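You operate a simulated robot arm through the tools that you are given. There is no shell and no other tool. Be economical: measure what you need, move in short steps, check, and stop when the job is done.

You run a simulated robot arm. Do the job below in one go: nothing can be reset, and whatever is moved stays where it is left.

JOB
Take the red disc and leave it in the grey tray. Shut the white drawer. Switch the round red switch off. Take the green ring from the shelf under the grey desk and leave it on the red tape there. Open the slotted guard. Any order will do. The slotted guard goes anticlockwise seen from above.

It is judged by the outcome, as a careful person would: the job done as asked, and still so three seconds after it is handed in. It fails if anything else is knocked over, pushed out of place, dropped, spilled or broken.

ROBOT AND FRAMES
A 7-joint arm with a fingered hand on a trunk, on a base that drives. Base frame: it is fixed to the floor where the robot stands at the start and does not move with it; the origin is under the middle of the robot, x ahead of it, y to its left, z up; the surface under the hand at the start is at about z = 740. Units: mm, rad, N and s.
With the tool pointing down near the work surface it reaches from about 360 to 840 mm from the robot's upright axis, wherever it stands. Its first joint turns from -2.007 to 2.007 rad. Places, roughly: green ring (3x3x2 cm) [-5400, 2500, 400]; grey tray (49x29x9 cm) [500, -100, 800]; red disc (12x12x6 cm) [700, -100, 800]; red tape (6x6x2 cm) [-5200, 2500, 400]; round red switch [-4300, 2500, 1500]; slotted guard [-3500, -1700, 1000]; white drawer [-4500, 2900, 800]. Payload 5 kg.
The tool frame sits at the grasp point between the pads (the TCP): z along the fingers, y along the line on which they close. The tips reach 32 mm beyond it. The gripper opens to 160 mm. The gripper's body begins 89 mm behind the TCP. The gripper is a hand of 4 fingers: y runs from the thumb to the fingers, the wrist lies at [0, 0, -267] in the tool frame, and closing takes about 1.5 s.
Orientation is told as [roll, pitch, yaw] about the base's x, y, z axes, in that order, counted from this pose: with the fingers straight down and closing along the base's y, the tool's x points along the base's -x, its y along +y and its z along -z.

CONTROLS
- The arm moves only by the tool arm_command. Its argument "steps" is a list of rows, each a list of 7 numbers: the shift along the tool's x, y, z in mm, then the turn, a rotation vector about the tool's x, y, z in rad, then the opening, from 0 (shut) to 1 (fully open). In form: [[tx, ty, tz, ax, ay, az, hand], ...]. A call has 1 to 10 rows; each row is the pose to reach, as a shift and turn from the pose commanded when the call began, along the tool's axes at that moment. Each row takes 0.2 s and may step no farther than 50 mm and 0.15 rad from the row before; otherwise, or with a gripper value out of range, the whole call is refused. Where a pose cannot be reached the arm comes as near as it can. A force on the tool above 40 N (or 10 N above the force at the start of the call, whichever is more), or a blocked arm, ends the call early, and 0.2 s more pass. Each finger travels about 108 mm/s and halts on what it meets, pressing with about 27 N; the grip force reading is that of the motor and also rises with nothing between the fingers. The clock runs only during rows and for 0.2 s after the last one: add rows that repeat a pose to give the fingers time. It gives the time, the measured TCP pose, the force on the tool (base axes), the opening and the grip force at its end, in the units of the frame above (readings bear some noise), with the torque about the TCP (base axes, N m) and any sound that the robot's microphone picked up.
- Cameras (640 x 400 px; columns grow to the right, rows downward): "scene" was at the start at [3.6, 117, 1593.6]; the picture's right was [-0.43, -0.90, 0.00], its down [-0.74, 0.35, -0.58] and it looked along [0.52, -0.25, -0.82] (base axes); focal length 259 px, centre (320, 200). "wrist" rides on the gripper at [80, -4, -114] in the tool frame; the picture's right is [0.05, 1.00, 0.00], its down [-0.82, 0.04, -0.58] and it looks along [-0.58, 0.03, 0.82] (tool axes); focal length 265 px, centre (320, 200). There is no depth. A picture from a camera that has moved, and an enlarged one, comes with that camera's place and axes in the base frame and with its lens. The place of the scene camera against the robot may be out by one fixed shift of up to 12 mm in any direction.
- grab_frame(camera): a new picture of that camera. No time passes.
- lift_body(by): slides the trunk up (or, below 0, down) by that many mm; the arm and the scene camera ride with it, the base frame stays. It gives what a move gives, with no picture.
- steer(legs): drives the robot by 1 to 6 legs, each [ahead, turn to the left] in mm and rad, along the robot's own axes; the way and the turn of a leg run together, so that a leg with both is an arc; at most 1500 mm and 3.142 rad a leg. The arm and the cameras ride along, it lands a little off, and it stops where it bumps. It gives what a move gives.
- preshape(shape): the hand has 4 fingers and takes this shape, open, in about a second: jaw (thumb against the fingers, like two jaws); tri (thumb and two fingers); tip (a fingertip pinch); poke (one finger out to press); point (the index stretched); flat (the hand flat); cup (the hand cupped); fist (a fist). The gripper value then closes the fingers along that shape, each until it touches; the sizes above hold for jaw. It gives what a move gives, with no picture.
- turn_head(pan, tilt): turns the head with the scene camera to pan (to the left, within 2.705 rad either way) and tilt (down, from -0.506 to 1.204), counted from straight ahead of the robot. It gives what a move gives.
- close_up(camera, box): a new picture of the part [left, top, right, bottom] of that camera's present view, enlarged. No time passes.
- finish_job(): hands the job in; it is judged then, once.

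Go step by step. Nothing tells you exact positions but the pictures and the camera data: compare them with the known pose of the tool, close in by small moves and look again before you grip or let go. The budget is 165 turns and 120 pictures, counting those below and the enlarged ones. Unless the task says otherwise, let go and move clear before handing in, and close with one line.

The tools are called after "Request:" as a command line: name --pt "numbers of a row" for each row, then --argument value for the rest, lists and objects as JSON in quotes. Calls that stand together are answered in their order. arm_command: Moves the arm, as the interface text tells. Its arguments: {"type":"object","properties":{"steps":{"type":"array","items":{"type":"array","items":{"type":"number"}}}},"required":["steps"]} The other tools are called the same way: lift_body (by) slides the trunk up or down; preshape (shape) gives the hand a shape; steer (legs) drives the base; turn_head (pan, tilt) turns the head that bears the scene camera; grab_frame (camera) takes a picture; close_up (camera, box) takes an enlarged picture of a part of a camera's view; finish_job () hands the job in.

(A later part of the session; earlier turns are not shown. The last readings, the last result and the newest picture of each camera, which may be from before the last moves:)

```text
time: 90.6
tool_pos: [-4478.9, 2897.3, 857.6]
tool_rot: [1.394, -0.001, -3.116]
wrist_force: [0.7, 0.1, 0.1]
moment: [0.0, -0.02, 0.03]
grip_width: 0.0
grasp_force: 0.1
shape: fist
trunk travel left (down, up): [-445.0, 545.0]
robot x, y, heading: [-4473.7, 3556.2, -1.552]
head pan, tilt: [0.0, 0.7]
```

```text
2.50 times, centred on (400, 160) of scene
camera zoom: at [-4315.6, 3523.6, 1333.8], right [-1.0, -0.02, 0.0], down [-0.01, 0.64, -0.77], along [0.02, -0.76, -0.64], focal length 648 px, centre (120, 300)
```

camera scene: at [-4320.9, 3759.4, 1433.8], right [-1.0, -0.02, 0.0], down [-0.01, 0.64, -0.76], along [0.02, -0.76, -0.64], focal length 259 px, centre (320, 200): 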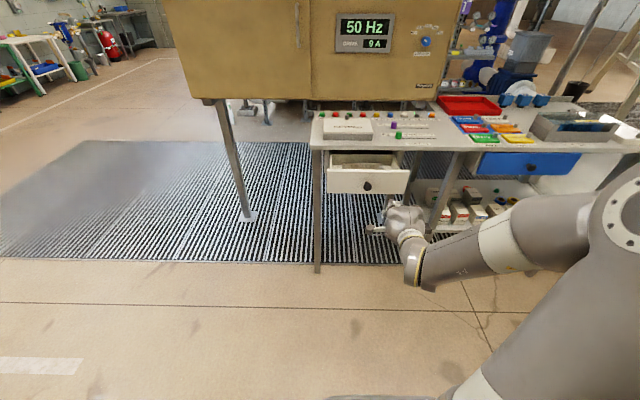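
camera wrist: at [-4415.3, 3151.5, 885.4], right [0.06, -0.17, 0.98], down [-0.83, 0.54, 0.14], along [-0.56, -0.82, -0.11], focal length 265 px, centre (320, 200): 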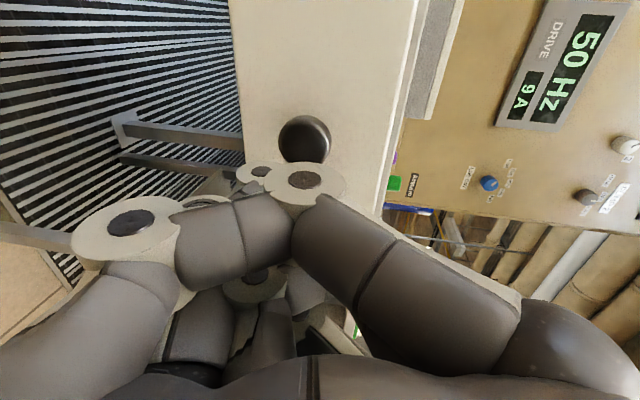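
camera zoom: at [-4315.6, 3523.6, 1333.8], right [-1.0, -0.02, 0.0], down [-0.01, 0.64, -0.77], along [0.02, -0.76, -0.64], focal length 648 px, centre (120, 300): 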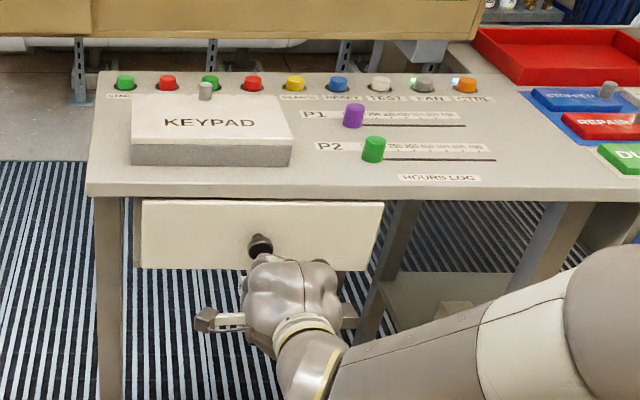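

Request:
steer --legs '[[12, 0]]'

Request:
steer --legs '[[12, 0]]'

Request:
close_up --camera "scene" --box '[300, 80, 500, 240]'

```text
time: 91.3
tool_pos: [-4479.2, 2886.7, 857.5]
tool_rot: [1.395, 0.003, -3.115]
wrist_force: [0.1, 32.7, -9.7]
moment: [0.17, -0.02, 0.01]
grip_width: 0.0
grasp_force: 0.1
shape: fist
trunk travel left (down, up): [-445.0, 545.0]
robot x, y, heading: [-4470.6, 3542.6, -1.551]
head pan, tilt: [0.0, 0.7]
```

```text
time: 92.2
tool_pos: [-4479.6, 2885.7, 850.6]
tool_rot: [1.379, 0.003, -3.116]
wrist_force: [-1.6, 20.2, 4.5]
moment: [-0.1, 0.0, 0.01]
grip_width: 0.0
grasp_force: 0.0
shape: fist
trunk travel left (down, up): [-445.0, 545.0]
robot x, y, heading: [-4471.7, 3531.0, -1.549]
head pan, tilt: [0.0, 0.7]
stopped in leg 1: the force on the tool passed its limit at 59 N (the readings are from after the stop); the commanded pose is now the measured one
```

```text
2.50 times, centred on (400, 160) of scene
camera zoom: at [-4315.3, 3506.4, 1333.9], right [-1.0, -0.02, 0.0], down [-0.01, 0.64, -0.77], along [0.02, -0.77, -0.64], focal length 648 px, centre (120, 300)
```

zoom: 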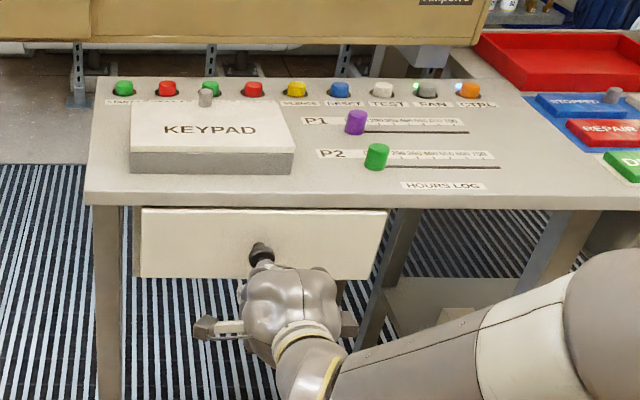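

The hard stop at over 30 N means the drawer is shut. I'll back off and verify.

Request:
steer --legs '[[-200, 0]]'

Request:
close_up --camera "scene" --box '[280, 60, 520, 220]'

Request:
lift_body --by 400

Request:
turn_head --pan 0.0 --tilt 0.1

Request:
grab_frame --camera "scene"

```text
time: 93.7
tool_pos: [-4485.2, 3082.4, 849.3]
tool_rot: [1.376, 0.004, -3.121]
wrist_force: [-0.6, -0.1, -0.8]
moment: [-0.02, 0.01, 0.02]
grip_width: 0.0
grasp_force: 0.1
shape: fist
trunk travel left (down, up): [-445.0, 545.0]
robot x, y, heading: [-4474.5, 3736.2, -1.553]
head pan, tilt: [0.0, 0.7]
```

```text
2.50 times, centred on (400, 140) of scene
camera zoom: at [-4319.0, 3702.1, 1333.8], right [-1.0, -0.02, 0.0], down [-0.01, 0.64, -0.76], along [0.01, -0.76, -0.64], focal length 648 px, centre (120, 350)
```

zoom: 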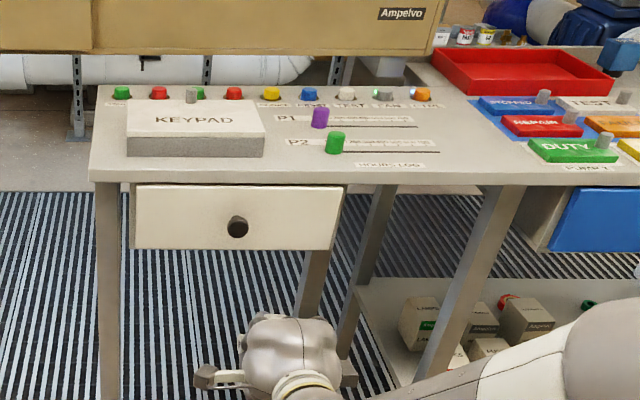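

```text
time: 97.6
tool_pos: [-4484.1, 3081.9, 1249.9]
tool_rot: [1.375, 0.005, -3.122]
wrist_force: [-0.4, -0.9, -0.4]
moment: [0.01, 0.0, -0.02]
grip_width: 0.0
grasp_force: 0.0
shape: fist
trunk travel left (down, up): [-845.0, 145.0]
robot x, y, heading: [-4476.6, 3734.7, -1.554]
head pan, tilt: [0.0, 0.7]
```

```text
time: 98.6
tool_pos: [-4485.3, 3081.3, 1249.8]
tool_rot: [1.375, 0.006, -3.119]
wrist_force: [-0.1, -0.3, 0.2]
moment: [-0.04, -0.03, 0.0]
grip_width: 0.0
grasp_force: 0.1
shape: fist
trunk travel left (down, up): [-845.0, 145.0]
robot x, y, heading: [-4476.0, 3731.1, -1.554]
head pan, tilt: [0.0, 0.099]
```

```text
81 pictures are left
camera scene: at [-4318.9, 3695.2, 1788.5], right [-1.0, -0.02, 0.0], down [0.0, 0.1, -0.99], along [0.02, -0.99, -0.1], focal length 259 px, centre (320, 200)
```

scene: 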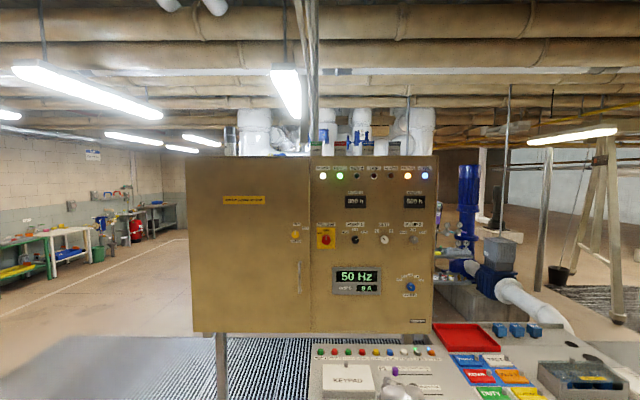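

The drawer is flush. The isolator knob is at about (-4322, 2500, 1484). I'll reopen the hand to jaw, level it, and raise it to knob height while still clear of the panel.

Request:
lift_body --by 120

Request:
preshape --shape "jaw"

Request:
arm_command --pt "35 25 0 -0.1 0 0 0.7" --pt "70 50 0 -0.195 0 0 0.7" --pt "105 80 -10 -0.195 0 0 0.7" --pt "140 105 -20 -0.195 0 0 0.7" --pt "163 112 -22 -0.195 0 0 0.7" --pt "163 112 -22 -0.195 0 0 0.7"

Request:
grab_frame --camera "wrist"

Request:
grab_frame --camera "scene"

```text
time: 100.1
tool_pos: [-4485.3, 3081.1, 1370.4]
tool_rot: [1.376, 0.005, -3.12]
wrist_force: [0.0, 0.6, 0.2]
moment: [-0.01, -0.02, 0.01]
grip_width: 0.0
grasp_force: 0.0
shape: fist
trunk travel left (down, up): [-965.0, 25.0]
robot x, y, heading: [-4472.4, 3734.4, -1.559]
head pan, tilt: [0.0, 0.099]
```

```text
time: 101.0
tool_pos: [-4485.0, 3082.1, 1370.3]
tool_rot: [1.375, 0.007, -3.122]
wrist_force: [-0.2, -0.6, -0.6]
moment: [-0.02, 0.0, -0.02]
grip_width: 159.9
grasp_force: 0.1
shape: jaw
trunk travel left (down, up): [-965.0, 25.0]
robot x, y, heading: [-4474.0, 3731.5, -1.551]
head pan, tilt: [0.0, 0.099]
```

```text
time: 102.4
tool_pos: [-4322.7, 3088.8, 1482.4]
tool_rot: [1.571, 0.007, -3.122]
wrist_force: [-1.0, 0.1, 0.3]
moment: [0.04, -0.01, 0.07]
grip_width: 112.1
grasp_force: 0.2
shape: jaw
out of reach, approached as far as the arm can: row 1, 2, 3
trunk travel left (down, up): [-965.0, 25.0]
robot x, y, heading: [-4471.5, 3734.4, -1.552]
head pan, tilt: [0.0, 0.099]
```

```text
80 pictures are left
camera wrist: at [-4245.8, 3204.3, 1481.9], right [0.04, 0.0, 1.0], down [-0.83, 0.56, 0.04], along [-0.56, -0.83, 0.03], focal length 265 px, centre (320, 200)
```

wrist: 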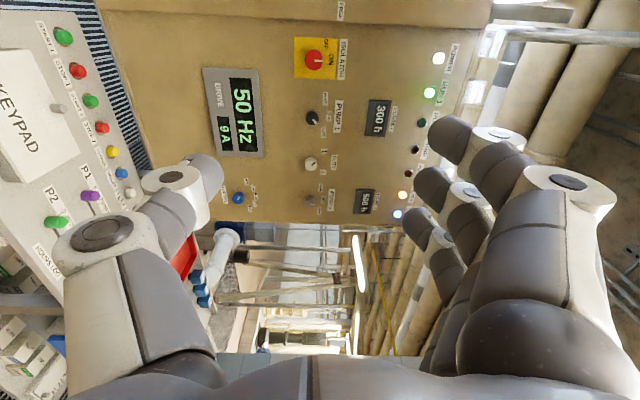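

```text
79 pictures are left
camera scene: at [-4321.4, 3695.6, 1908.8], right [-1.0, -0.02, 0.0], down [0.0, 0.1, -1.0], along [0.02, -0.99, -0.1], focal length 259 px, centre (320, 200)
```

scene: 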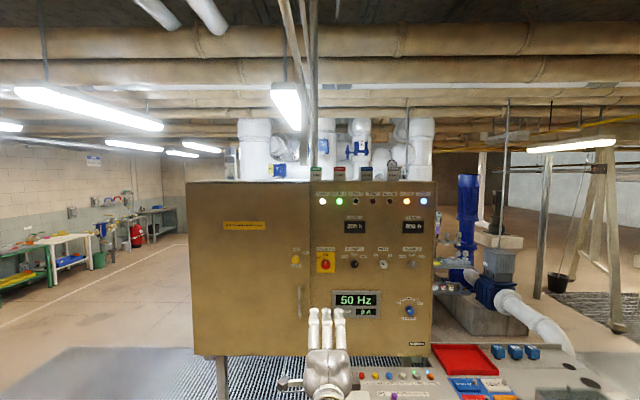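

The knob is in the wrist view, directly ahead along the tool. I'll drive forward 380 mm with the arm high over the desk and refine.

Request:
steer --legs '[[380, 0]]'

Request:
grab_frame --camera "wrist"

Request:
turn_head --pan 0.0 --tilt 0.6

Request:
grab_frame --camera "scene"

```text
time: 104.8
tool_pos: [-4324.8, 2701.2, 1483.3]
tool_rot: [1.57, 0.005, -3.132]
wrist_force: [0.2, -0.1, 0.3]
moment: [0.02, -0.03, -0.04]
grip_width: 112.1
grasp_force: 0.1
shape: jaw
trunk travel left (down, up): [-965.0, 25.0]
robot x, y, heading: [-4468.8, 3347.5, -1.568]
head pan, tilt: [0.0, 0.099]
```

```text
78 pictures are left
camera wrist: at [-4245.6, 2814.9, 1481.1], right [0.05, 0.0, 1.0], down [-0.82, 0.57, 0.04], along [-0.57, -0.82, 0.03], focal length 265 px, centre (320, 200)
```

wrist: 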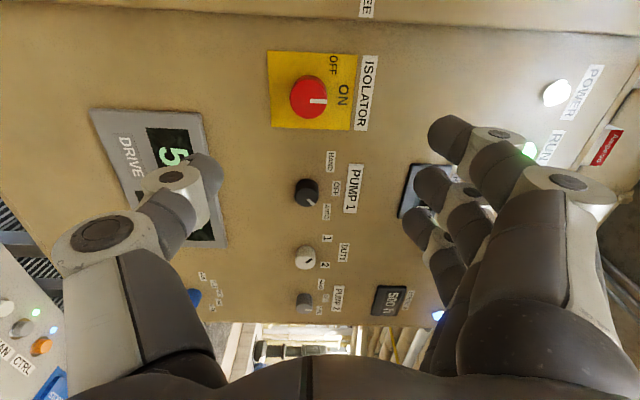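

```text
time: 105.7
tool_pos: [-4324.7, 2700.2, 1483.4]
tool_rot: [1.571, 0.004, -3.132]
wrist_force: [0.4, -0.2, 0.6]
moment: [-0.03, -0.01, 0.01]
grip_width: 112.4
grasp_force: 0.0
shape: jaw
trunk travel left (down, up): [-965.0, 25.0]
robot x, y, heading: [-4468.3, 3349.0, -1.566]
head pan, tilt: [0.0, 0.6]
```

```text
77 pictures are left
camera scene: at [-4314.7, 3311.2, 1862.4], right [-1.0, -0.01, 0.0], down [0.0, 0.56, -0.83], along [0.0, -0.83, -0.56], focal length 259 px, centre (320, 200)
```

scene: 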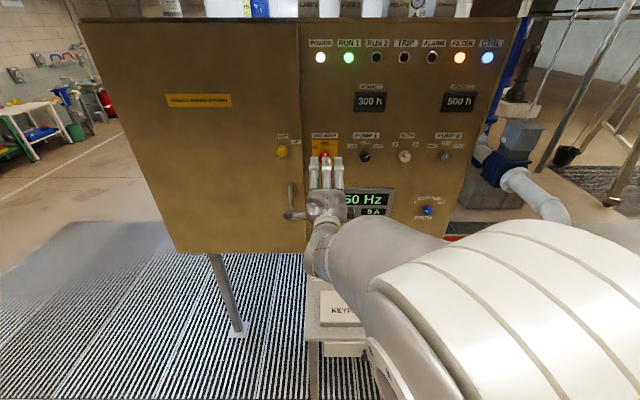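

The knob front is at about (-4329, 2480, 1476), with OFF anticlockwise of ON by roughly 45–60°. I'll move in part way and pre-rotate clockwise a bit.

Request:
arm_command --pt "-2 -3 30 0 0 0.15 0.6" --pt "-4 -7 60 0 0 0.3 0.55" --pt "-4 -7 90 0 0 0.45 0.55" --pt "-4 -7 120 0 0 0.45 0.55" --pt "-4 -7 140 0 0 0.45 0.55" --pt "-4 -7 140 0 0 0.45 0.55"

Request:
grab_frame --camera "wrist"

Request:
close_up --camera "scene" --box '[260, 110, 420, 230]'

```text
time: 107.1
tool_pos: [-4325.7, 2561.0, 1476.3]
tool_rot: [1.571, 0.455, -3.133]
wrist_force: [0.7, 0.6, -0.2]
moment: [0.05, 0.02, 0.0]
grip_width: 88.8
grasp_force: 0.0
shape: jaw
trunk travel left (down, up): [-965.0, 25.0]
robot x, y, heading: [-4470.1, 3348.0, -1.563]
head pan, tilt: [0.0, 0.6]
```

```text
76 pictures are left
camera wrist: at [-4254.0, 2674.9, 1510.4], right [-0.39, 0.0, 0.92], down [-0.76, 0.57, -0.32], along [-0.52, -0.82, -0.23], focal length 265 px, centre (320, 200)
```

wrist: 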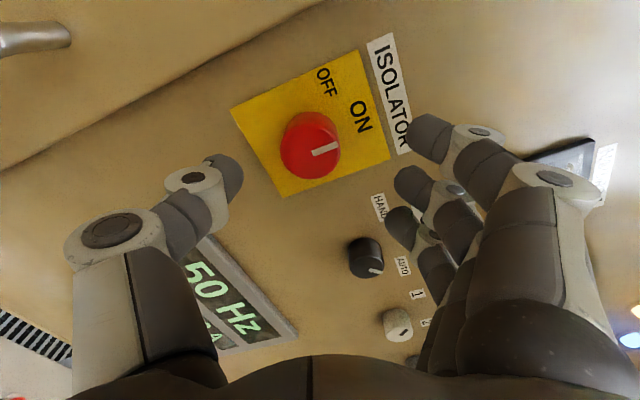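

```text
3.33 times, centred on (340, 170) of scene
camera zoom: at [-4314.7, 3311.9, 1862.4], right [-1.0, -0.01, 0.0], down [0.0, 0.56, -0.83], along [0.0, -0.83, -0.56], focal length 864 px, centre (253, 300)
```

zoom: 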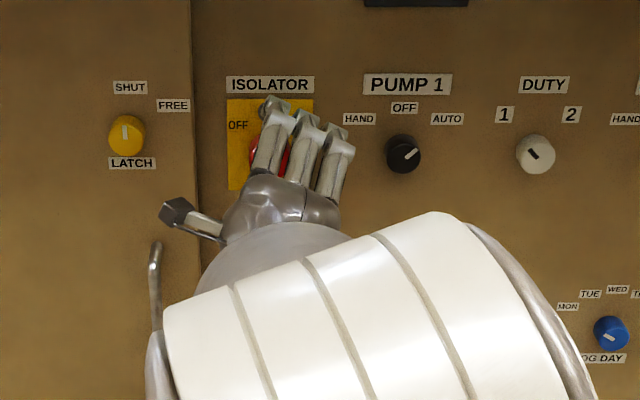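

Request:
arm_command --pt "-4 -4 20 0 0 0 0.55" --pt "-6 -6 40 0 0 0 0.55" --pt "-6 -6 58 0 0 0 0.55" --pt "-6 -6 58 0 0 0 0.55"

Request:
grab_frame --camera "wrist"

```text
time: 108.1
tool_pos: [-4330.9, 2501.7, 1468.0]
tool_rot: [1.569, 0.455, -3.133]
wrist_force: [0.1, -0.1, 0.2]
moment: [0.03, -0.02, 0.0]
grip_width: 88.6
grasp_force: 0.1
shape: jaw
trunk travel left (down, up): [-965.0, 25.0]
robot x, y, heading: [-4472.4, 3354.2, -1.565]
head pan, tilt: [0.0, 0.6]
```

```text
74 pictures are left
camera wrist: at [-4258.3, 2616.5, 1501.2], right [-0.39, 0.0, 0.92], down [-0.76, 0.57, -0.32], along [-0.52, -0.82, -0.23], focal length 265 px, centre (320, 200)
```

wrist: 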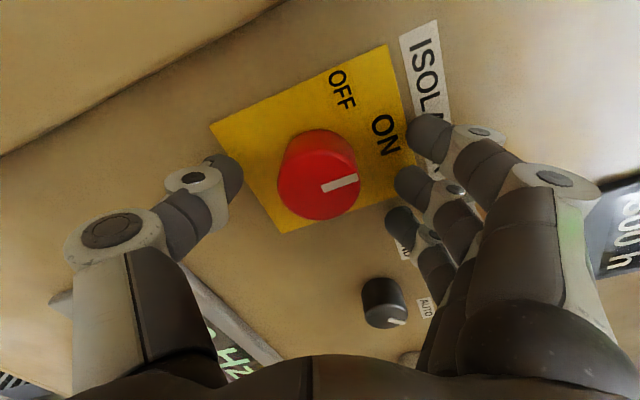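

The knob is centred, so I'll advance 10 mm more and close.

Request:
arm_command --pt "0 0 5 0 0 0 0.55" --pt "0 0 10 0 0 0 0.55" --pt "0 0 10 0 0 0 0.4" --pt "0 0 10 0 0 0 0.25" --pt "0 0 10 0 0 0 0.1" --pt "0 0 10 0 0 0 0" --pt "0 0 10 0 0 0 0" --pt "0 0 10 0 0 0 0" --pt "0 0 10 0 0 0 0"

Request:
grab_frame --camera "wrist"

```text
time: 109.9
tool_pos: [-4327.2, 2497.6, 1465.4]
tool_rot: [1.562, 0.454, -3.135]
wrist_force: [0.5, 20.4, -6.1]
moment: [-0.13, -0.01, -0.05]
grip_width: 32.2
grasp_force: 27.1
shape: jaw
trunk travel left (down, up): [-965.0, 25.0]
robot x, y, heading: [-4468.7, 3349.2, -1.564]
head pan, tilt: [0.0, 0.6]
stopped in row 8: the force on the tool passed its limit at 40 N (the readings are from after the stop); the commanded pose is now the measured one
```

```text
73 pictures are left
camera wrist: at [-4255.8, 2611.5, 1498.2], right [-0.39, -0.01, 0.92], down [-0.76, 0.57, -0.31], along [-0.52, -0.82, -0.23], focal length 265 px, centre (320, 200)
```

wrist: 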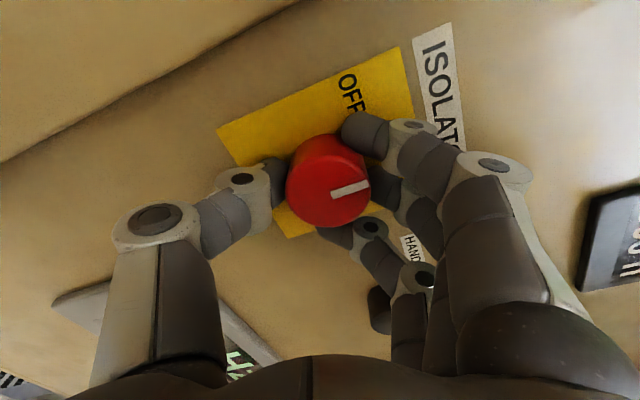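

The fingers have wrapped the knob and are pressing the plate lightly. I'll ease back 3 mm and turn anticlockwise.

Request:
arm_command --pt "0 0 -3 0 0 0 0" --pt "0 0 -3 0 0 -0.12 0" --pt "0 0 -3 0 0 -0.24 0" --pt "0 0 -3 0 0 -0.36 0" --pt "0 0 -3 0 0 -0.48 0" --pt "0 0 -3 0 0 -0.6 0"

Request:
grab_frame --camera "wrist"

```text
time: 111.3
tool_pos: [-4331.2, 2497.2, 1466.5]
tool_rot: [1.566, -0.147, -3.132]
wrist_force: [-3.4, 11.1, -4.3]
moment: [0.03, -0.27, -0.09]
grip_width: 31.7
grasp_force: 27.0
shape: jaw
trunk travel left (down, up): [-965.0, 25.0]
robot x, y, heading: [-4471.2, 3345.8, -1.565]
head pan, tilt: [0.0, 0.6]
```

```text
72 pictures are left
camera wrist: at [-4253.4, 2612.0, 1452.7], right [0.2, 0.0, 0.98], down [-0.8, 0.57, 0.16], along [-0.56, -0.82, 0.11], focal length 265 px, centre (320, 200)
```

wrist: 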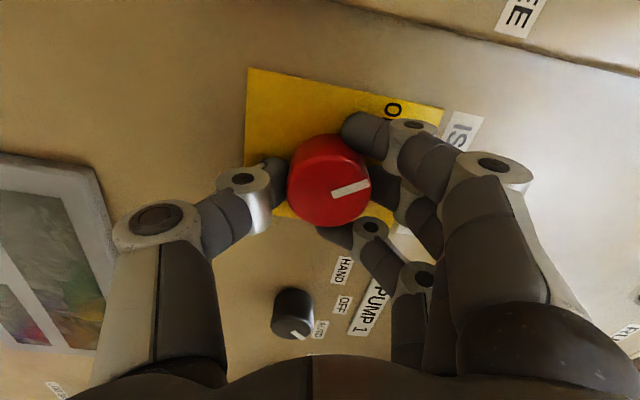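

The knob turns with the hand. I'll continue towards the OFF label.

Request:
arm_command --pt "0 0 0 0 0 -0.12 0" --pt "0 0 0 0 0 -0.24 0" --pt "0 0 0 0 0 -0.36 0" --pt "0 0 0 0 0 -0.45 0"

Request:
grab_frame --camera "wrist"

Request:
grab_frame --camera "scene"

```text
time: 112.3
tool_pos: [-4333.4, 2498.7, 1467.3]
tool_rot: [1.57, -0.594, -3.133]
wrist_force: [-7.0, 7.7, 7.8]
moment: [-0.34, -0.15, 0.01]
grip_width: 30.9
grasp_force: 27.2
shape: jaw
trunk travel left (down, up): [-965.0, 25.0]
robot x, y, heading: [-4466.2, 3347.6, -1.563]
head pan, tilt: [0.0, 0.6]
```

```text
71 pictures are left
camera wrist: at [-4269.7, 2612.0, 1420.8], right [0.6, 0.0, 0.8], down [-0.66, 0.57, 0.49], along [-0.45, -0.82, 0.35], focal length 265 px, centre (320, 200)
```

wrist: 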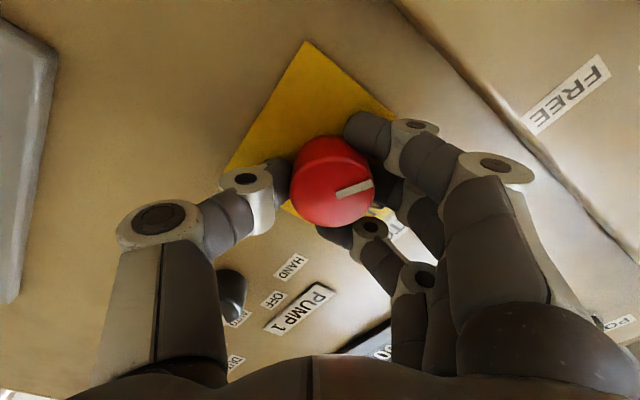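

```text
70 pictures are left
camera scene: at [-4316.5, 3314.2, 1862.7], right [-1.0, -0.01, 0.0], down [0.0, 0.56, -0.83], along [0.01, -0.83, -0.56], focal length 259 px, centre (320, 200)
```

scene: 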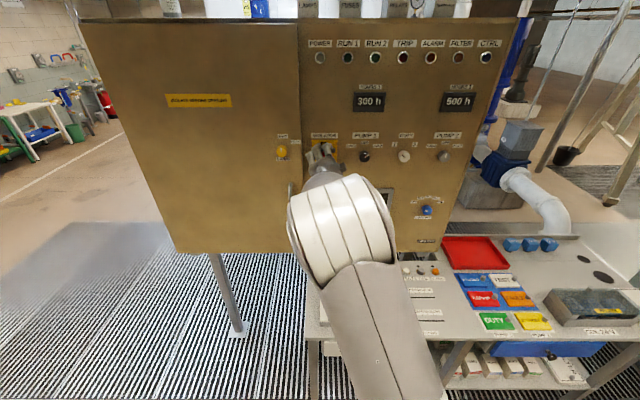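

All panel lamps went dark, so the isolator reads off. I'll release the knob and check the pointer.

Request:
arm_command --pt "0 0 0 0 0 0 0.15" --pt "0 0 0 0 0 0 0.3" --pt "0 0 0 0 0 0 0.5" --pt "0 0 0 0 0 0 0.6" --pt "0 0 -40 0 0 0 0.6" --pt "0 0 -80 0 0 0 0.6" --pt "0 0 -120 0 0 0 0.6"

Request:
grab_frame --camera "wrist"

```text
time: 113.9
tool_pos: [-4329.7, 2614.4, 1465.2]
tool_rot: [1.565, -0.596, -3.129]
wrist_force: [0.1, 0.5, 0.0]
moment: [-0.02, 0.03, -0.03]
grip_width: 95.3
grasp_force: 0.1
shape: jaw
trunk travel left (down, up): [-965.0, 25.0]
robot x, y, heading: [-4471.8, 3350.2, -1.562]
head pan, tilt: [0.0, 0.6]
```

```text
69 pictures are left
camera wrist: at [-4267.3, 2729.8, 1419.3], right [0.6, 0.0, 0.8], down [-0.66, 0.57, 0.49], along [-0.45, -0.82, 0.34], focal length 265 px, centre (320, 200)
```

wrist: 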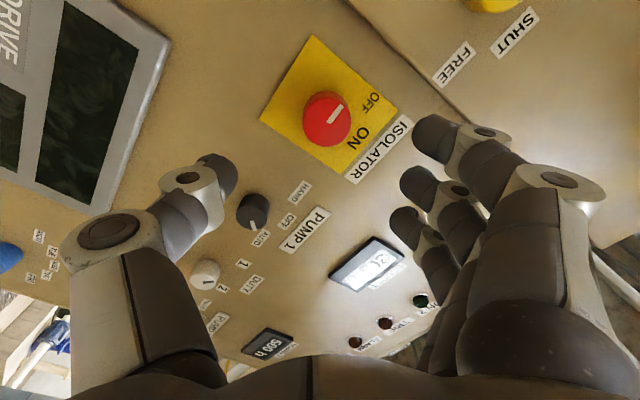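

Request:
close_up --camera "wrist" --box '[250, 20, 430, 200]'

Request:
close_up --camera "scene" --box '[250, 20, 510, 200]'

```text
2.22 times, centred on (340, 110) of wrist
camera zoom: at [-4267.3, 2729.8, 1419.3], right [0.6, 0.0, 0.8], down [-0.66, 0.57, 0.49], along [-0.45, -0.82, 0.34], focal length 590 px, centre (276, 400)
```

zoom: 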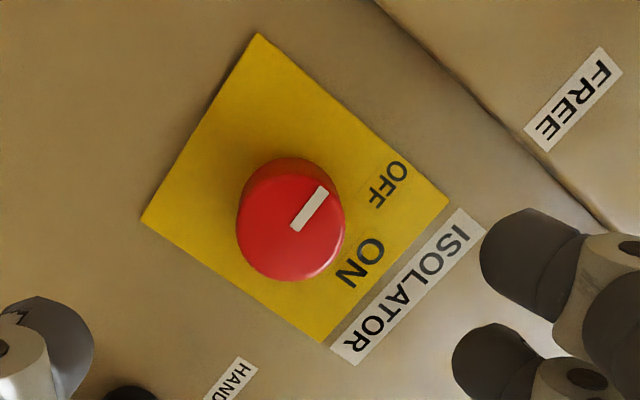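

```text
2.22 times, centred on (380, 110) of scene
camera zoom: at [-4315.6, 3313.9, 1862.5], right [-1.0, -0.01, 0.0], down [0.0, 0.56, -0.83], along [0.01, -0.83, -0.56], focal length 576 px, centre (187, 400)
```

zoom: 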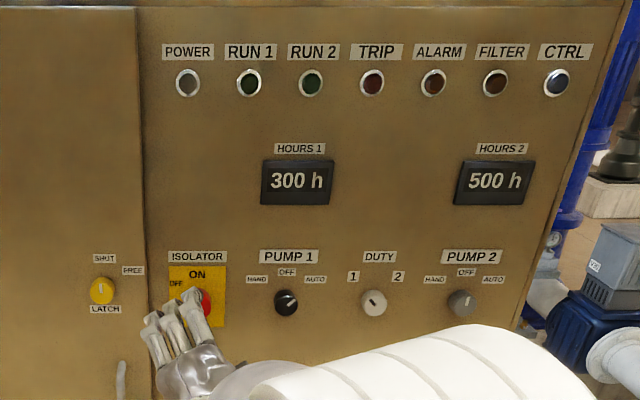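

The isolator points to OFF and the panel is dark. Next is the shelf: I'll back away, shift to x≈-5300 by reversing, face the desk again, and look low.

Request:
steer --legs '[[-380, 0], [0, 1.565], [-830, 0], [0, -1.565]]'

Request:
lift_body --by -500

Request:
grab_frame --camera "scene"

```text
time: 128.0
tool_pos: [-5153.8, 2986.9, 1464.4]
tool_rot: [1.564, -0.594, -3.096]
wrist_force: [-0.5, -0.2, -0.4]
moment: [0.01, -0.01, 0.0]
grip_width: 95.5
grasp_force: 0.0
shape: jaw
trunk travel left (down, up): [-965.0, 25.0]
robot x, y, heading: [-5316.3, 3713.7, -1.529]
head pan, tilt: [0.0, 0.6]
```

```text
refused: -500 is not a number from -400 to 400
```

```text
66 pictures are left
camera scene: at [-5161.6, 3686.0, 1862.4], right [-1.0, -0.04, 0.0], down [-0.02, 0.56, -0.82], along [0.03, -0.82, -0.57], focal length 259 px, centre (320, 200)
```

scene: 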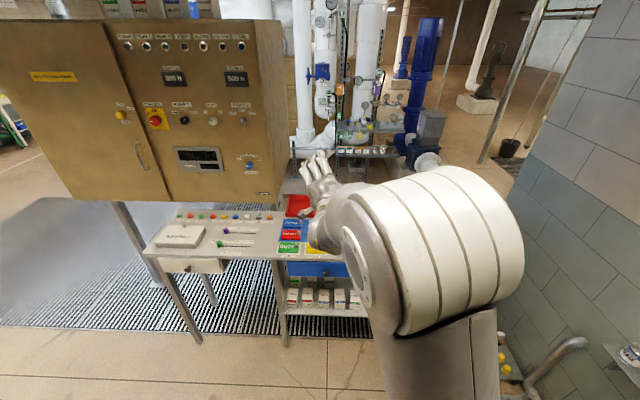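

Request:
lift_body --by -400

Request:
lift_body --by -350

Request:
turn_head --pan 0.0 --tilt 0.45

Request:
grab_frame --camera "scene"

Request:
grab_frame --camera "wrist"

```text
time: 131.9
tool_pos: [-5153.4, 2987.2, 1064.5]
tool_rot: [1.564, -0.595, -3.096]
wrist_force: [-0.1, -0.4, 0.6]
moment: [0.0, -0.01, -0.01]
grip_width: 95.6
grasp_force: 0.1
shape: jaw
trunk travel left (down, up): [-565.0, 425.0]
robot x, y, heading: [-5315.1, 3717.2, -1.538]
head pan, tilt: [0.0, 0.6]
```

```text
time: 135.3
tool_pos: [-5154.2, 2986.7, 714.4]
tool_rot: [1.563, -0.595, -3.097]
wrist_force: [1.1, -0.2, 0.1]
moment: [0.03, -0.02, 0.0]
grip_width: 95.5
grasp_force: 0.0
shape: jaw
trunk travel left (down, up): [-215.0, 775.0]
robot x, y, heading: [-5314.9, 3714.8, -1.531]
head pan, tilt: [0.0, 0.6]
```

```text
time: 136.0
tool_pos: [-5154.6, 2986.2, 714.2]
tool_rot: [1.563, -0.595, -3.097]
wrist_force: [0.1, 0.8, -0.9]
moment: [0.02, 0.03, -0.03]
grip_width: 95.2
grasp_force: 0.0
shape: jaw
trunk travel left (down, up): [-215.0, 775.0]
robot x, y, heading: [-5318.5, 3716.5, -1.529]
head pan, tilt: [0.0, 0.45]
```

```text
65 pictures are left
camera scene: at [-5161.3, 3682.7, 1125.9], right [-1.0, -0.04, 0.0], down [-0.02, 0.44, -0.9], along [0.03, -0.9, -0.44], focal length 259 px, centre (320, 200)
```

scene: 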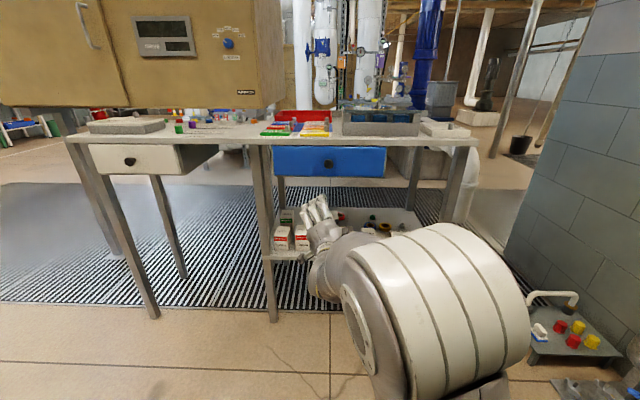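

```text
64 pictures are left
camera wrist: at [-5094.3, 3104.0, 667.9], right [0.6, 0.02, 0.8], down [-0.67, 0.55, 0.5], along [-0.43, -0.84, 0.34], focal length 265 px, centre (320, 200)
```

wrist: 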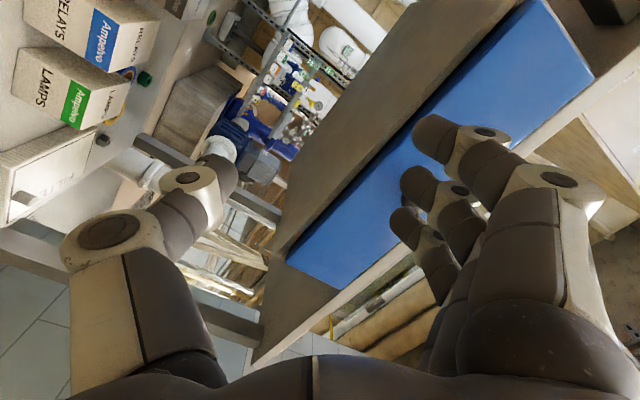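

Request:
close_up --camera "scene" --box '[250, 170, 450, 270]'

```text
3.20 times, centred on (350, 220) of scene
camera zoom: at [-5161.3, 3682.7, 1125.9], right [-1.0, -0.04, 0.0], down [-0.02, 0.44, -0.9], along [0.03, -0.9, -0.44], focal length 830 px, centre (224, 136)
```

zoom: 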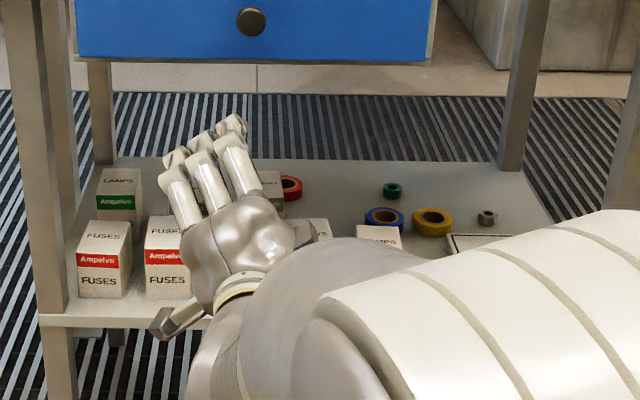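

I see the shelf: the green ring is at about (-5413, 2404, 400) and the red tape roll at about (-5235, 2398, 400), behind some boxes. I'll roll the hand so it closes horizontally with the camera on top, and try the fingertip pinch.

Request:
arm_command --pt "0 0 0 0 0 0.15 0.6" --pt "0 0 0 0 0 0.3 0.6" --pt "0 0 0 0 0 0.45 0.6" --pt "0 0 0 0 0 0.6 0.6" --pt "0 0 0 0 0 0.75 0.6" --pt "0 0 0 0 0 0.9 0.6" --pt "0 0 0 0 0 1.05 0.6" --pt "0 0 0 0 0 1.2 0.6" --pt "0 0 0 0 0 1.35 0.6" --pt "0 0 0 0 0 1.5 0.6"

Request:
arm_command --pt "0 0 0 0 0 0.15 0.6" --pt "0 0 0 0 0 0.3 0.6" --pt "0 0 0 0 0 0.45 0.6" --pt "0 0 0 0 0 0.6 0.6" --pt "0 0 0 0 0 0.67 0.6" --pt "0 0 0 0 0 0.67 0.6"

Request:
preshape --shape "tip"

Request:
grab_frame --camera "wrist"

Request:
grab_frame --camera "scene"

```text
time: 138.2
tool_pos: [-5153.8, 2986.8, 714.2]
tool_rot: [1.56, 0.908, -3.108]
wrist_force: [0.3, 0.6, 0.0]
moment: [0.0, 0.02, 0.02]
grip_width: 95.4
grasp_force: 0.0
shape: jaw
trunk travel left (down, up): [-215.0, 775.0]
robot x, y, heading: [-5314.5, 3716.5, -1.532]
head pan, tilt: [0.0, 0.45]
```

```text
time: 139.6
tool_pos: [-5154.5, 2987.8, 715.4]
tool_rot: [-0.67, 1.561, 0.941]
wrist_force: [0.7, 0.4, -0.6]
moment: [0.01, -0.04, -0.02]
grip_width: 95.4
grasp_force: 0.0
shape: jaw
trunk travel left (down, up): [-215.0, 775.0]
robot x, y, heading: [-5321.7, 3714.7, -1.53]
head pan, tilt: [0.0, 0.45]
```

```text
time: 140.5
tool_pos: [-5153.8, 2986.5, 716.1]
tool_rot: [-0.524, 1.566, 1.088]
wrist_force: [-0.1, -0.4, -0.6]
moment: [0.01, 0.01, 0.01]
grip_width: 160.1
grasp_force: 0.0
shape: tip
trunk travel left (down, up): [-215.0, 775.0]
robot x, y, heading: [-5316.4, 3719.4, -1.53]
head pan, tilt: [0.0, 0.45]
```

```text
62 pictures are left
camera wrist: at [-5155.1, 3100.9, 797.5], right [-1.0, -0.04, 0.05], down [-0.06, 0.58, -0.81], along [0.01, -0.81, -0.58], focal length 265 px, centre (320, 200)
```

wrist: 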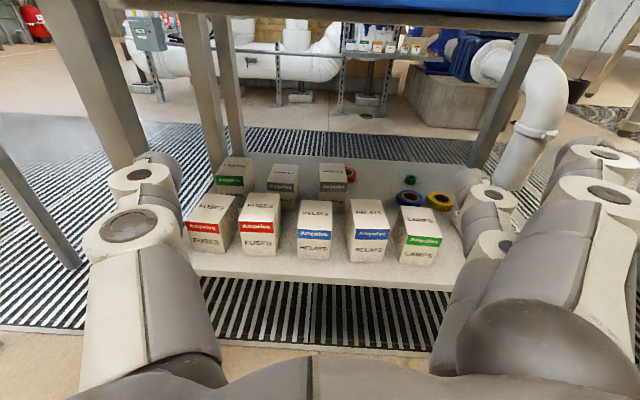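

```text
61 pictures are left
camera scene: at [-5161.4, 3682.6, 1125.9], right [-1.0, -0.04, 0.0], down [-0.02, 0.43, -0.9], along [0.03, -0.9, -0.44], focal length 259 px, centre (320, 200)
```

scene: 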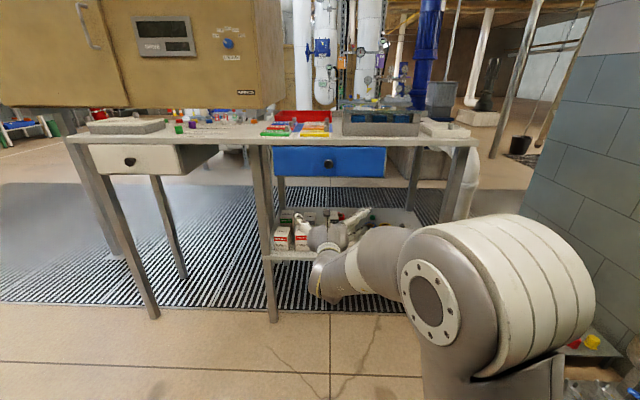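

The wrist view is excellent: ring at (-5412, 2414) and red tape at (-5233, 2401), just behind a box. I'll check how the tip pinch closes before going in.

Request:
arm_command --pt "0 0 0 0 0 0 0.8" --pt "0 0 0 0 0 0 0.6" --pt "0 0 0 0 0 0 0.45" --pt "0 0 0 0 0 0 0.35" --pt "0 0 0 0 0 0 0.35"

Request:
grab_frame --camera "wrist"

```text
time: 141.7
tool_pos: [-5153.5, 2987.6, 714.5]
tool_rot: [-0.524, 1.563, 1.085]
wrist_force: [-0.4, 0.4, 0.0]
moment: [-0.01, 0.0, -0.01]
grip_width: 56.5
grasp_force: 0.0
shape: tip
trunk travel left (down, up): [-215.0, 775.0]
robot x, y, heading: [-5318.6, 3717.7, -1.535]
head pan, tilt: [0.0, 0.45]
```

```text
60 pictures are left
camera wrist: at [-5155.1, 3100.9, 797.6], right [-1.0, -0.04, 0.05], down [-0.06, 0.58, -0.81], along [0.01, -0.81, -0.58], focal length 265 px, centre (320, 200)
```

wrist: 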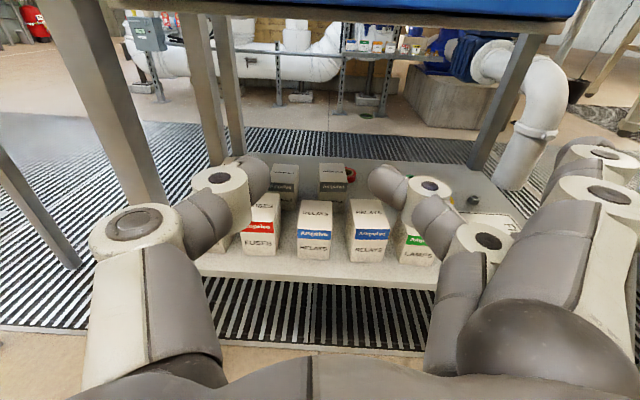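

Tip mode pinches with thumb and one finger. I'll straighten the heading, shift over the ring's lane, tilt down about 40°, and lower to z≈520, still outside the desk.

Request:
steer --legs '[[0, -0.038]]'

Request:
arm_command --pt "0 30 0 0 -0.1 0 0.45" --pt "0 60 0 0 -0.2 0 0.45" --pt "0 90 0 0 -0.3 0 0.45" --pt "0 120 0 0 -0.4 0 0.45" --pt "0 150 0 0 -0.5 0 0.45" --pt "0 180 0 0 -0.6 0 0.45" --pt "0 210 0 0 -0.7 0 0.45" --pt "0 210 0 0 -0.7 0 0.45"

Request:
lift_body --by -180

Request:
grab_frame --camera "wrist"

Request:
grab_frame --camera "scene"

```text
time: 142.5
tool_pos: [-5181.1, 2980.9, 715.9]
tool_rot: [-0.519, 1.564, 1.057]
wrist_force: [0.3, 0.0, -0.1]
moment: [0.04, 0.01, -0.02]
grip_width: 56.4
grasp_force: 0.1
shape: tip
trunk travel left (down, up): [-215.0, 775.0]
robot x, y, heading: [-5317.6, 3715.7, -1.571]
head pan, tilt: [0.0, 0.45]
```

```text
time: 144.3
tool_pos: [-5393.9, 2979.1, 714.1]
tool_rot: [-0.005, 0.863, 1.572]
wrist_force: [0.0, -0.6, 0.4]
moment: [-0.01, -0.04, 0.0]
grip_width: 71.9
grasp_force: 0.1
shape: tip
trunk travel left (down, up): [-215.0, 775.0]
robot x, y, heading: [-5317.3, 3715.0, -1.568]
head pan, tilt: [0.0, 0.45]
```

```text
time: 146.3
tool_pos: [-5392.8, 2979.2, 533.5]
tool_rot: [-0.004, 0.864, 1.571]
wrist_force: [-0.2, -0.8, 0.5]
moment: [0.0, -0.02, 0.01]
grip_width: 71.9
grasp_force: 0.0
shape: tip
trunk travel left (down, up): [-35.0, 955.0]
robot x, y, heading: [-5320.2, 3716.3, -1.568]
head pan, tilt: [0.0, 0.45]
```

```text
59 pictures are left
camera wrist: at [-5389.2, 3014.2, 670.1], right [-1.0, -0.04, 0.04], down [-0.05, 0.97, -0.25], along [-0.03, -0.25, -0.97], focal length 265 px, centre (320, 200)
```

wrist: 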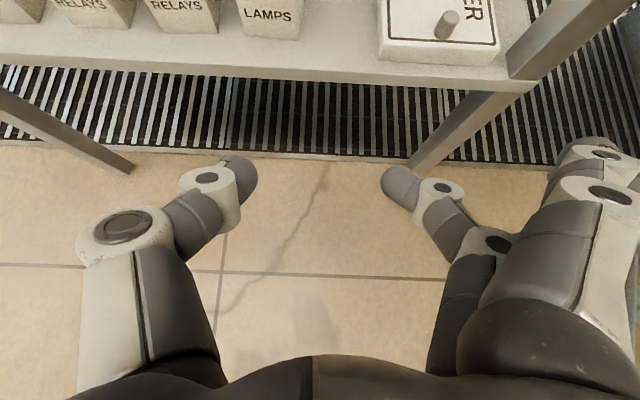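

```text
58 pictures are left
camera scene: at [-5162.5, 3676.8, 946.0], right [-1.0, 0.0, 0.0], down [0.0, 0.44, -0.9], along [0.0, -0.9, -0.44], focal length 259 px, centre (320, 200)
```

scene: 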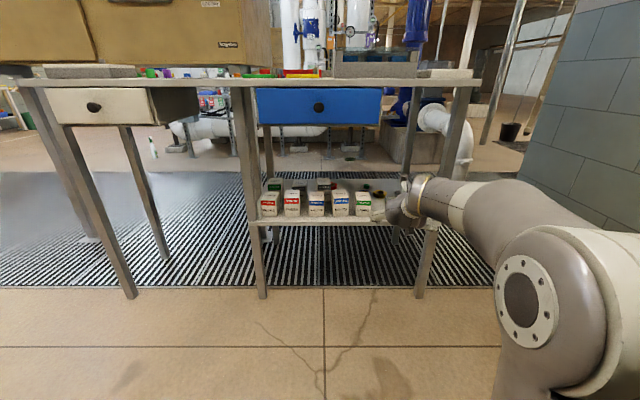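

The lane is clear above the boxes and below the apron. I'll drive in 300 mm and look.

Request:
arm_command --pt "0 18 0 0 0 0 0.45" --pt "0 18 0 0 0 0 0.45"

Request:
steer --legs '[[300, 0]]'

Request:
grab_frame --camera "wrist"

Request:
grab_frame --camera "scene"

```text
time: 146.9
tool_pos: [-5411.0, 2979.3, 535.6]
tool_rot: [-0.004, 0.864, 1.571]
wrist_force: [-0.5, -1.1, 0.0]
moment: [-0.01, 0.0, 0.03]
grip_width: 72.2
grasp_force: 0.1
shape: tip
trunk travel left (down, up): [-35.0, 955.0]
robot x, y, heading: [-5315.4, 3714.2, -1.569]
head pan, tilt: [0.0, 0.45]
```

```text
time: 148.9
tool_pos: [-5411.4, 2681.3, 534.6]
tool_rot: [-0.005, 0.864, 1.569]
wrist_force: [1.1, 0.5, -0.8]
moment: [-0.02, 0.02, -0.01]
grip_width: 72.2
grasp_force: 0.1
shape: tip
trunk travel left (down, up): [-35.0, 955.0]
robot x, y, heading: [-5316.0, 3417.0, -1.569]
head pan, tilt: [0.0, 0.45]
```

```text
57 pictures are left
camera wrist: at [-5408.7, 2716.1, 670.8], right [-1.0, -0.04, 0.04], down [-0.04, 0.97, -0.25], along [-0.03, -0.25, -0.97], focal length 265 px, centre (320, 200)
```

wrist: 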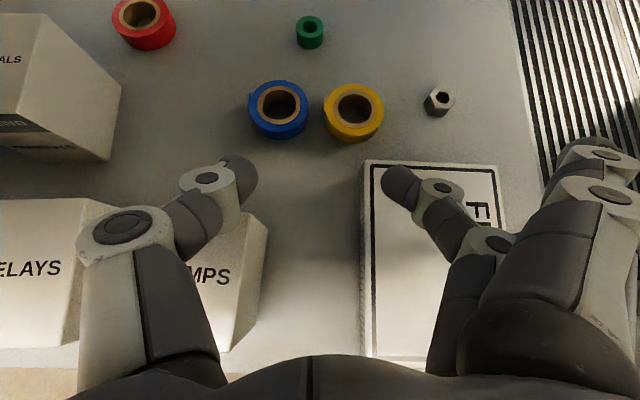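

```text
56 pictures are left
camera scene: at [-5162.4, 3378.7, 945.9], right [-1.0, 0.0, 0.0], down [0.0, 0.44, -0.9], along [0.0, -0.9, -0.44], focal length 259 px, centre (320, 200)
```

scene: 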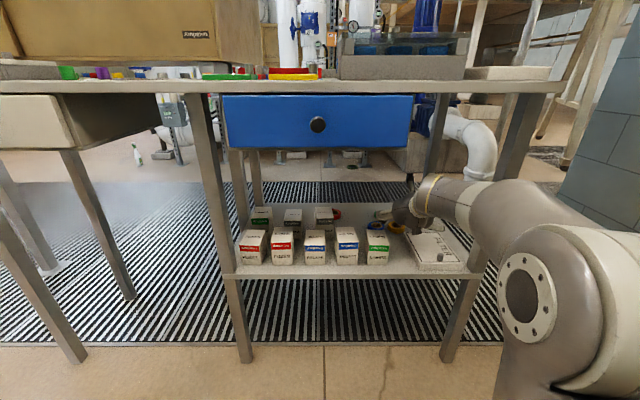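

Clear view now: ring at about (-5396, 2427). To keep the elbow away from the desk's right leg, I'll extend with the arm rather than the base.

Request:
arm_command --pt "21 -3 34 0 0 0 0.45" --pt "43 -6 68 0 0 0 0.45" --pt "64 -9 102 0 0 0 0.45" --pt "86 -12 136 0 0 0 0.45" --pt "107 -14 171 0 0 0 0.45" --pt "107 -14 171 0 0 0 0.45"

Request:
grab_frame --camera "wrist"

Request:
grab_frame --camera "scene"

```text
time: 150.3
tool_pos: [-5397.1, 2481.9, 500.4]
tool_rot: [-0.006, 0.863, 1.569]
wrist_force: [0.2, -0.8, 0.4]
moment: [0.0, 0.01, -0.03]
grip_width: 72.0
grasp_force: 0.1
shape: tip
trunk travel left (down, up): [-35.0, 955.0]
robot x, y, heading: [-5314.1, 3418.9, -1.57]
head pan, tilt: [0.0, 0.45]
```

```text
55 pictures are left
camera wrist: at [-5393.7, 2515.6, 638.3], right [-1.0, -0.04, 0.04], down [-0.04, 0.97, -0.25], along [-0.03, -0.25, -0.97], focal length 265 px, centre (320, 200)
```

wrist: 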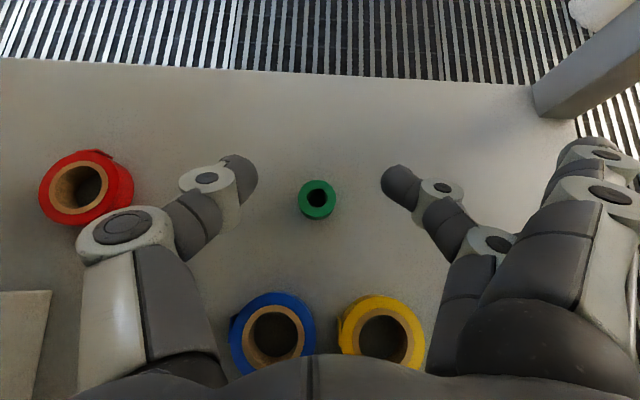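

```text
54 pictures are left
camera scene: at [-5162.4, 3378.7, 945.9], right [-1.0, 0.0, 0.0], down [0.0, 0.44, -0.9], along [0.0, -0.9, -0.44], focal length 259 px, centre (320, 200)
```

scene: 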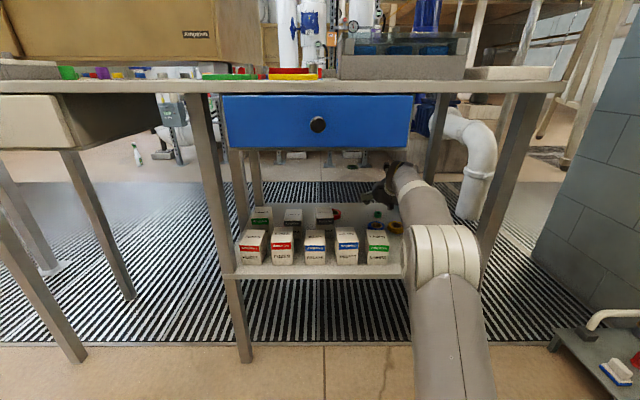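

The ring is centred between thumb and finger, and triangulation puts its top near z≈429. I'll go straight down in steps.

Request:
arm_command --pt "-15 0 13 0 0 0 0.45" --pt "-30 0 26 0 0 0 0.45" --pt "-38 0 33 0 0 0 0.45" --pt "-38 0 33 0 0 0 0.45"

Request:
grab_frame --camera "wrist"

```text
time: 151.3
tool_pos: [-5397.5, 2479.6, 453.6]
tool_rot: [-0.007, 0.866, 1.57]
wrist_force: [0.3, -0.3, 0.7]
moment: [-0.01, 0.04, 0.07]
grip_width: 72.2
grasp_force: 0.2
shape: tip
trunk travel left (down, up): [-35.0, 955.0]
robot x, y, heading: [-5313.5, 3421.4, -1.575]
head pan, tilt: [0.0, 0.45]
```

```text
53 pictures are left
camera wrist: at [-5393.8, 2514.6, 589.6], right [-1.0, -0.04, 0.04], down [-0.04, 0.97, -0.25], along [-0.03, -0.25, -0.97], focal length 265 px, centre (320, 200)
```

wrist: 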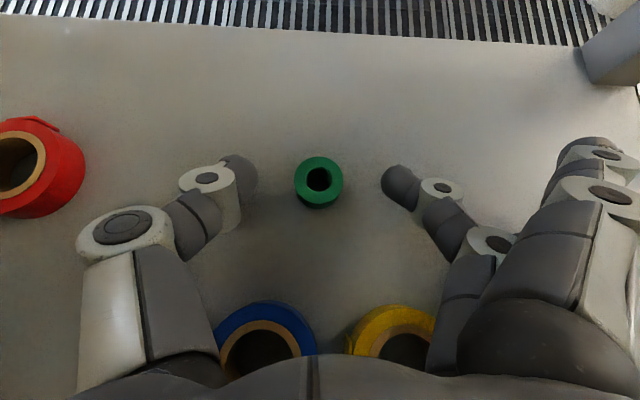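

Request:
arm_command --pt "-7 0 4 0 0 0 0.45" --pt "-13 0 8 0 0 0 0.45" --pt "-13 0 8 0 0 0 0.35" --pt "-13 0 8 0 0 0 0.2" --pt "-13 0 8 0 0 0 0.1" --pt "-13 0 8 0 0 0 0" --pt "-13 0 8 0 0 0 0" --pt "-13 0 8 0 0 0 0"

Request:
grab_frame --camera "wrist"

```text
time: 153.1
tool_pos: [-5397.0, 2482.9, 448.9]
tool_rot: [0.005, 0.88, 1.582]
wrist_force: [8.4, -15.5, 33.4]
moment: [0.25, 4.07, 1.84]
grip_width: 22.3
grasp_force: 26.7
shape: tip
trunk travel left (down, up): [-35.0, 955.0]
robot x, y, heading: [-5317.8, 3419.6, -1.573]
head pan, tilt: [0.0, 0.45]
```

```text
52 pictures are left
camera wrist: at [-5391.9, 2518.9, 584.5], right [-1.0, -0.04, 0.04], down [-0.05, 0.96, -0.26], along [-0.03, -0.26, -0.96], focal length 265 px, centre (320, 200)
```

wrist: 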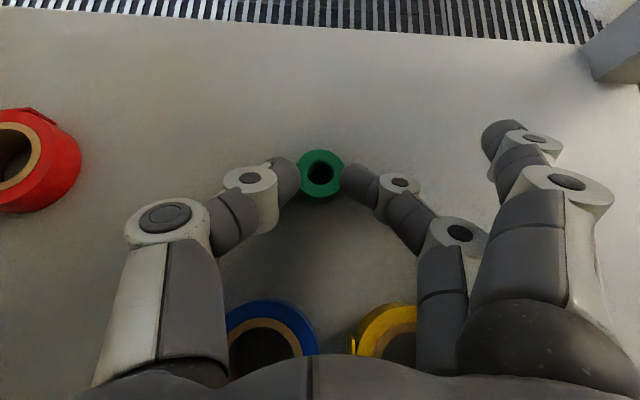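

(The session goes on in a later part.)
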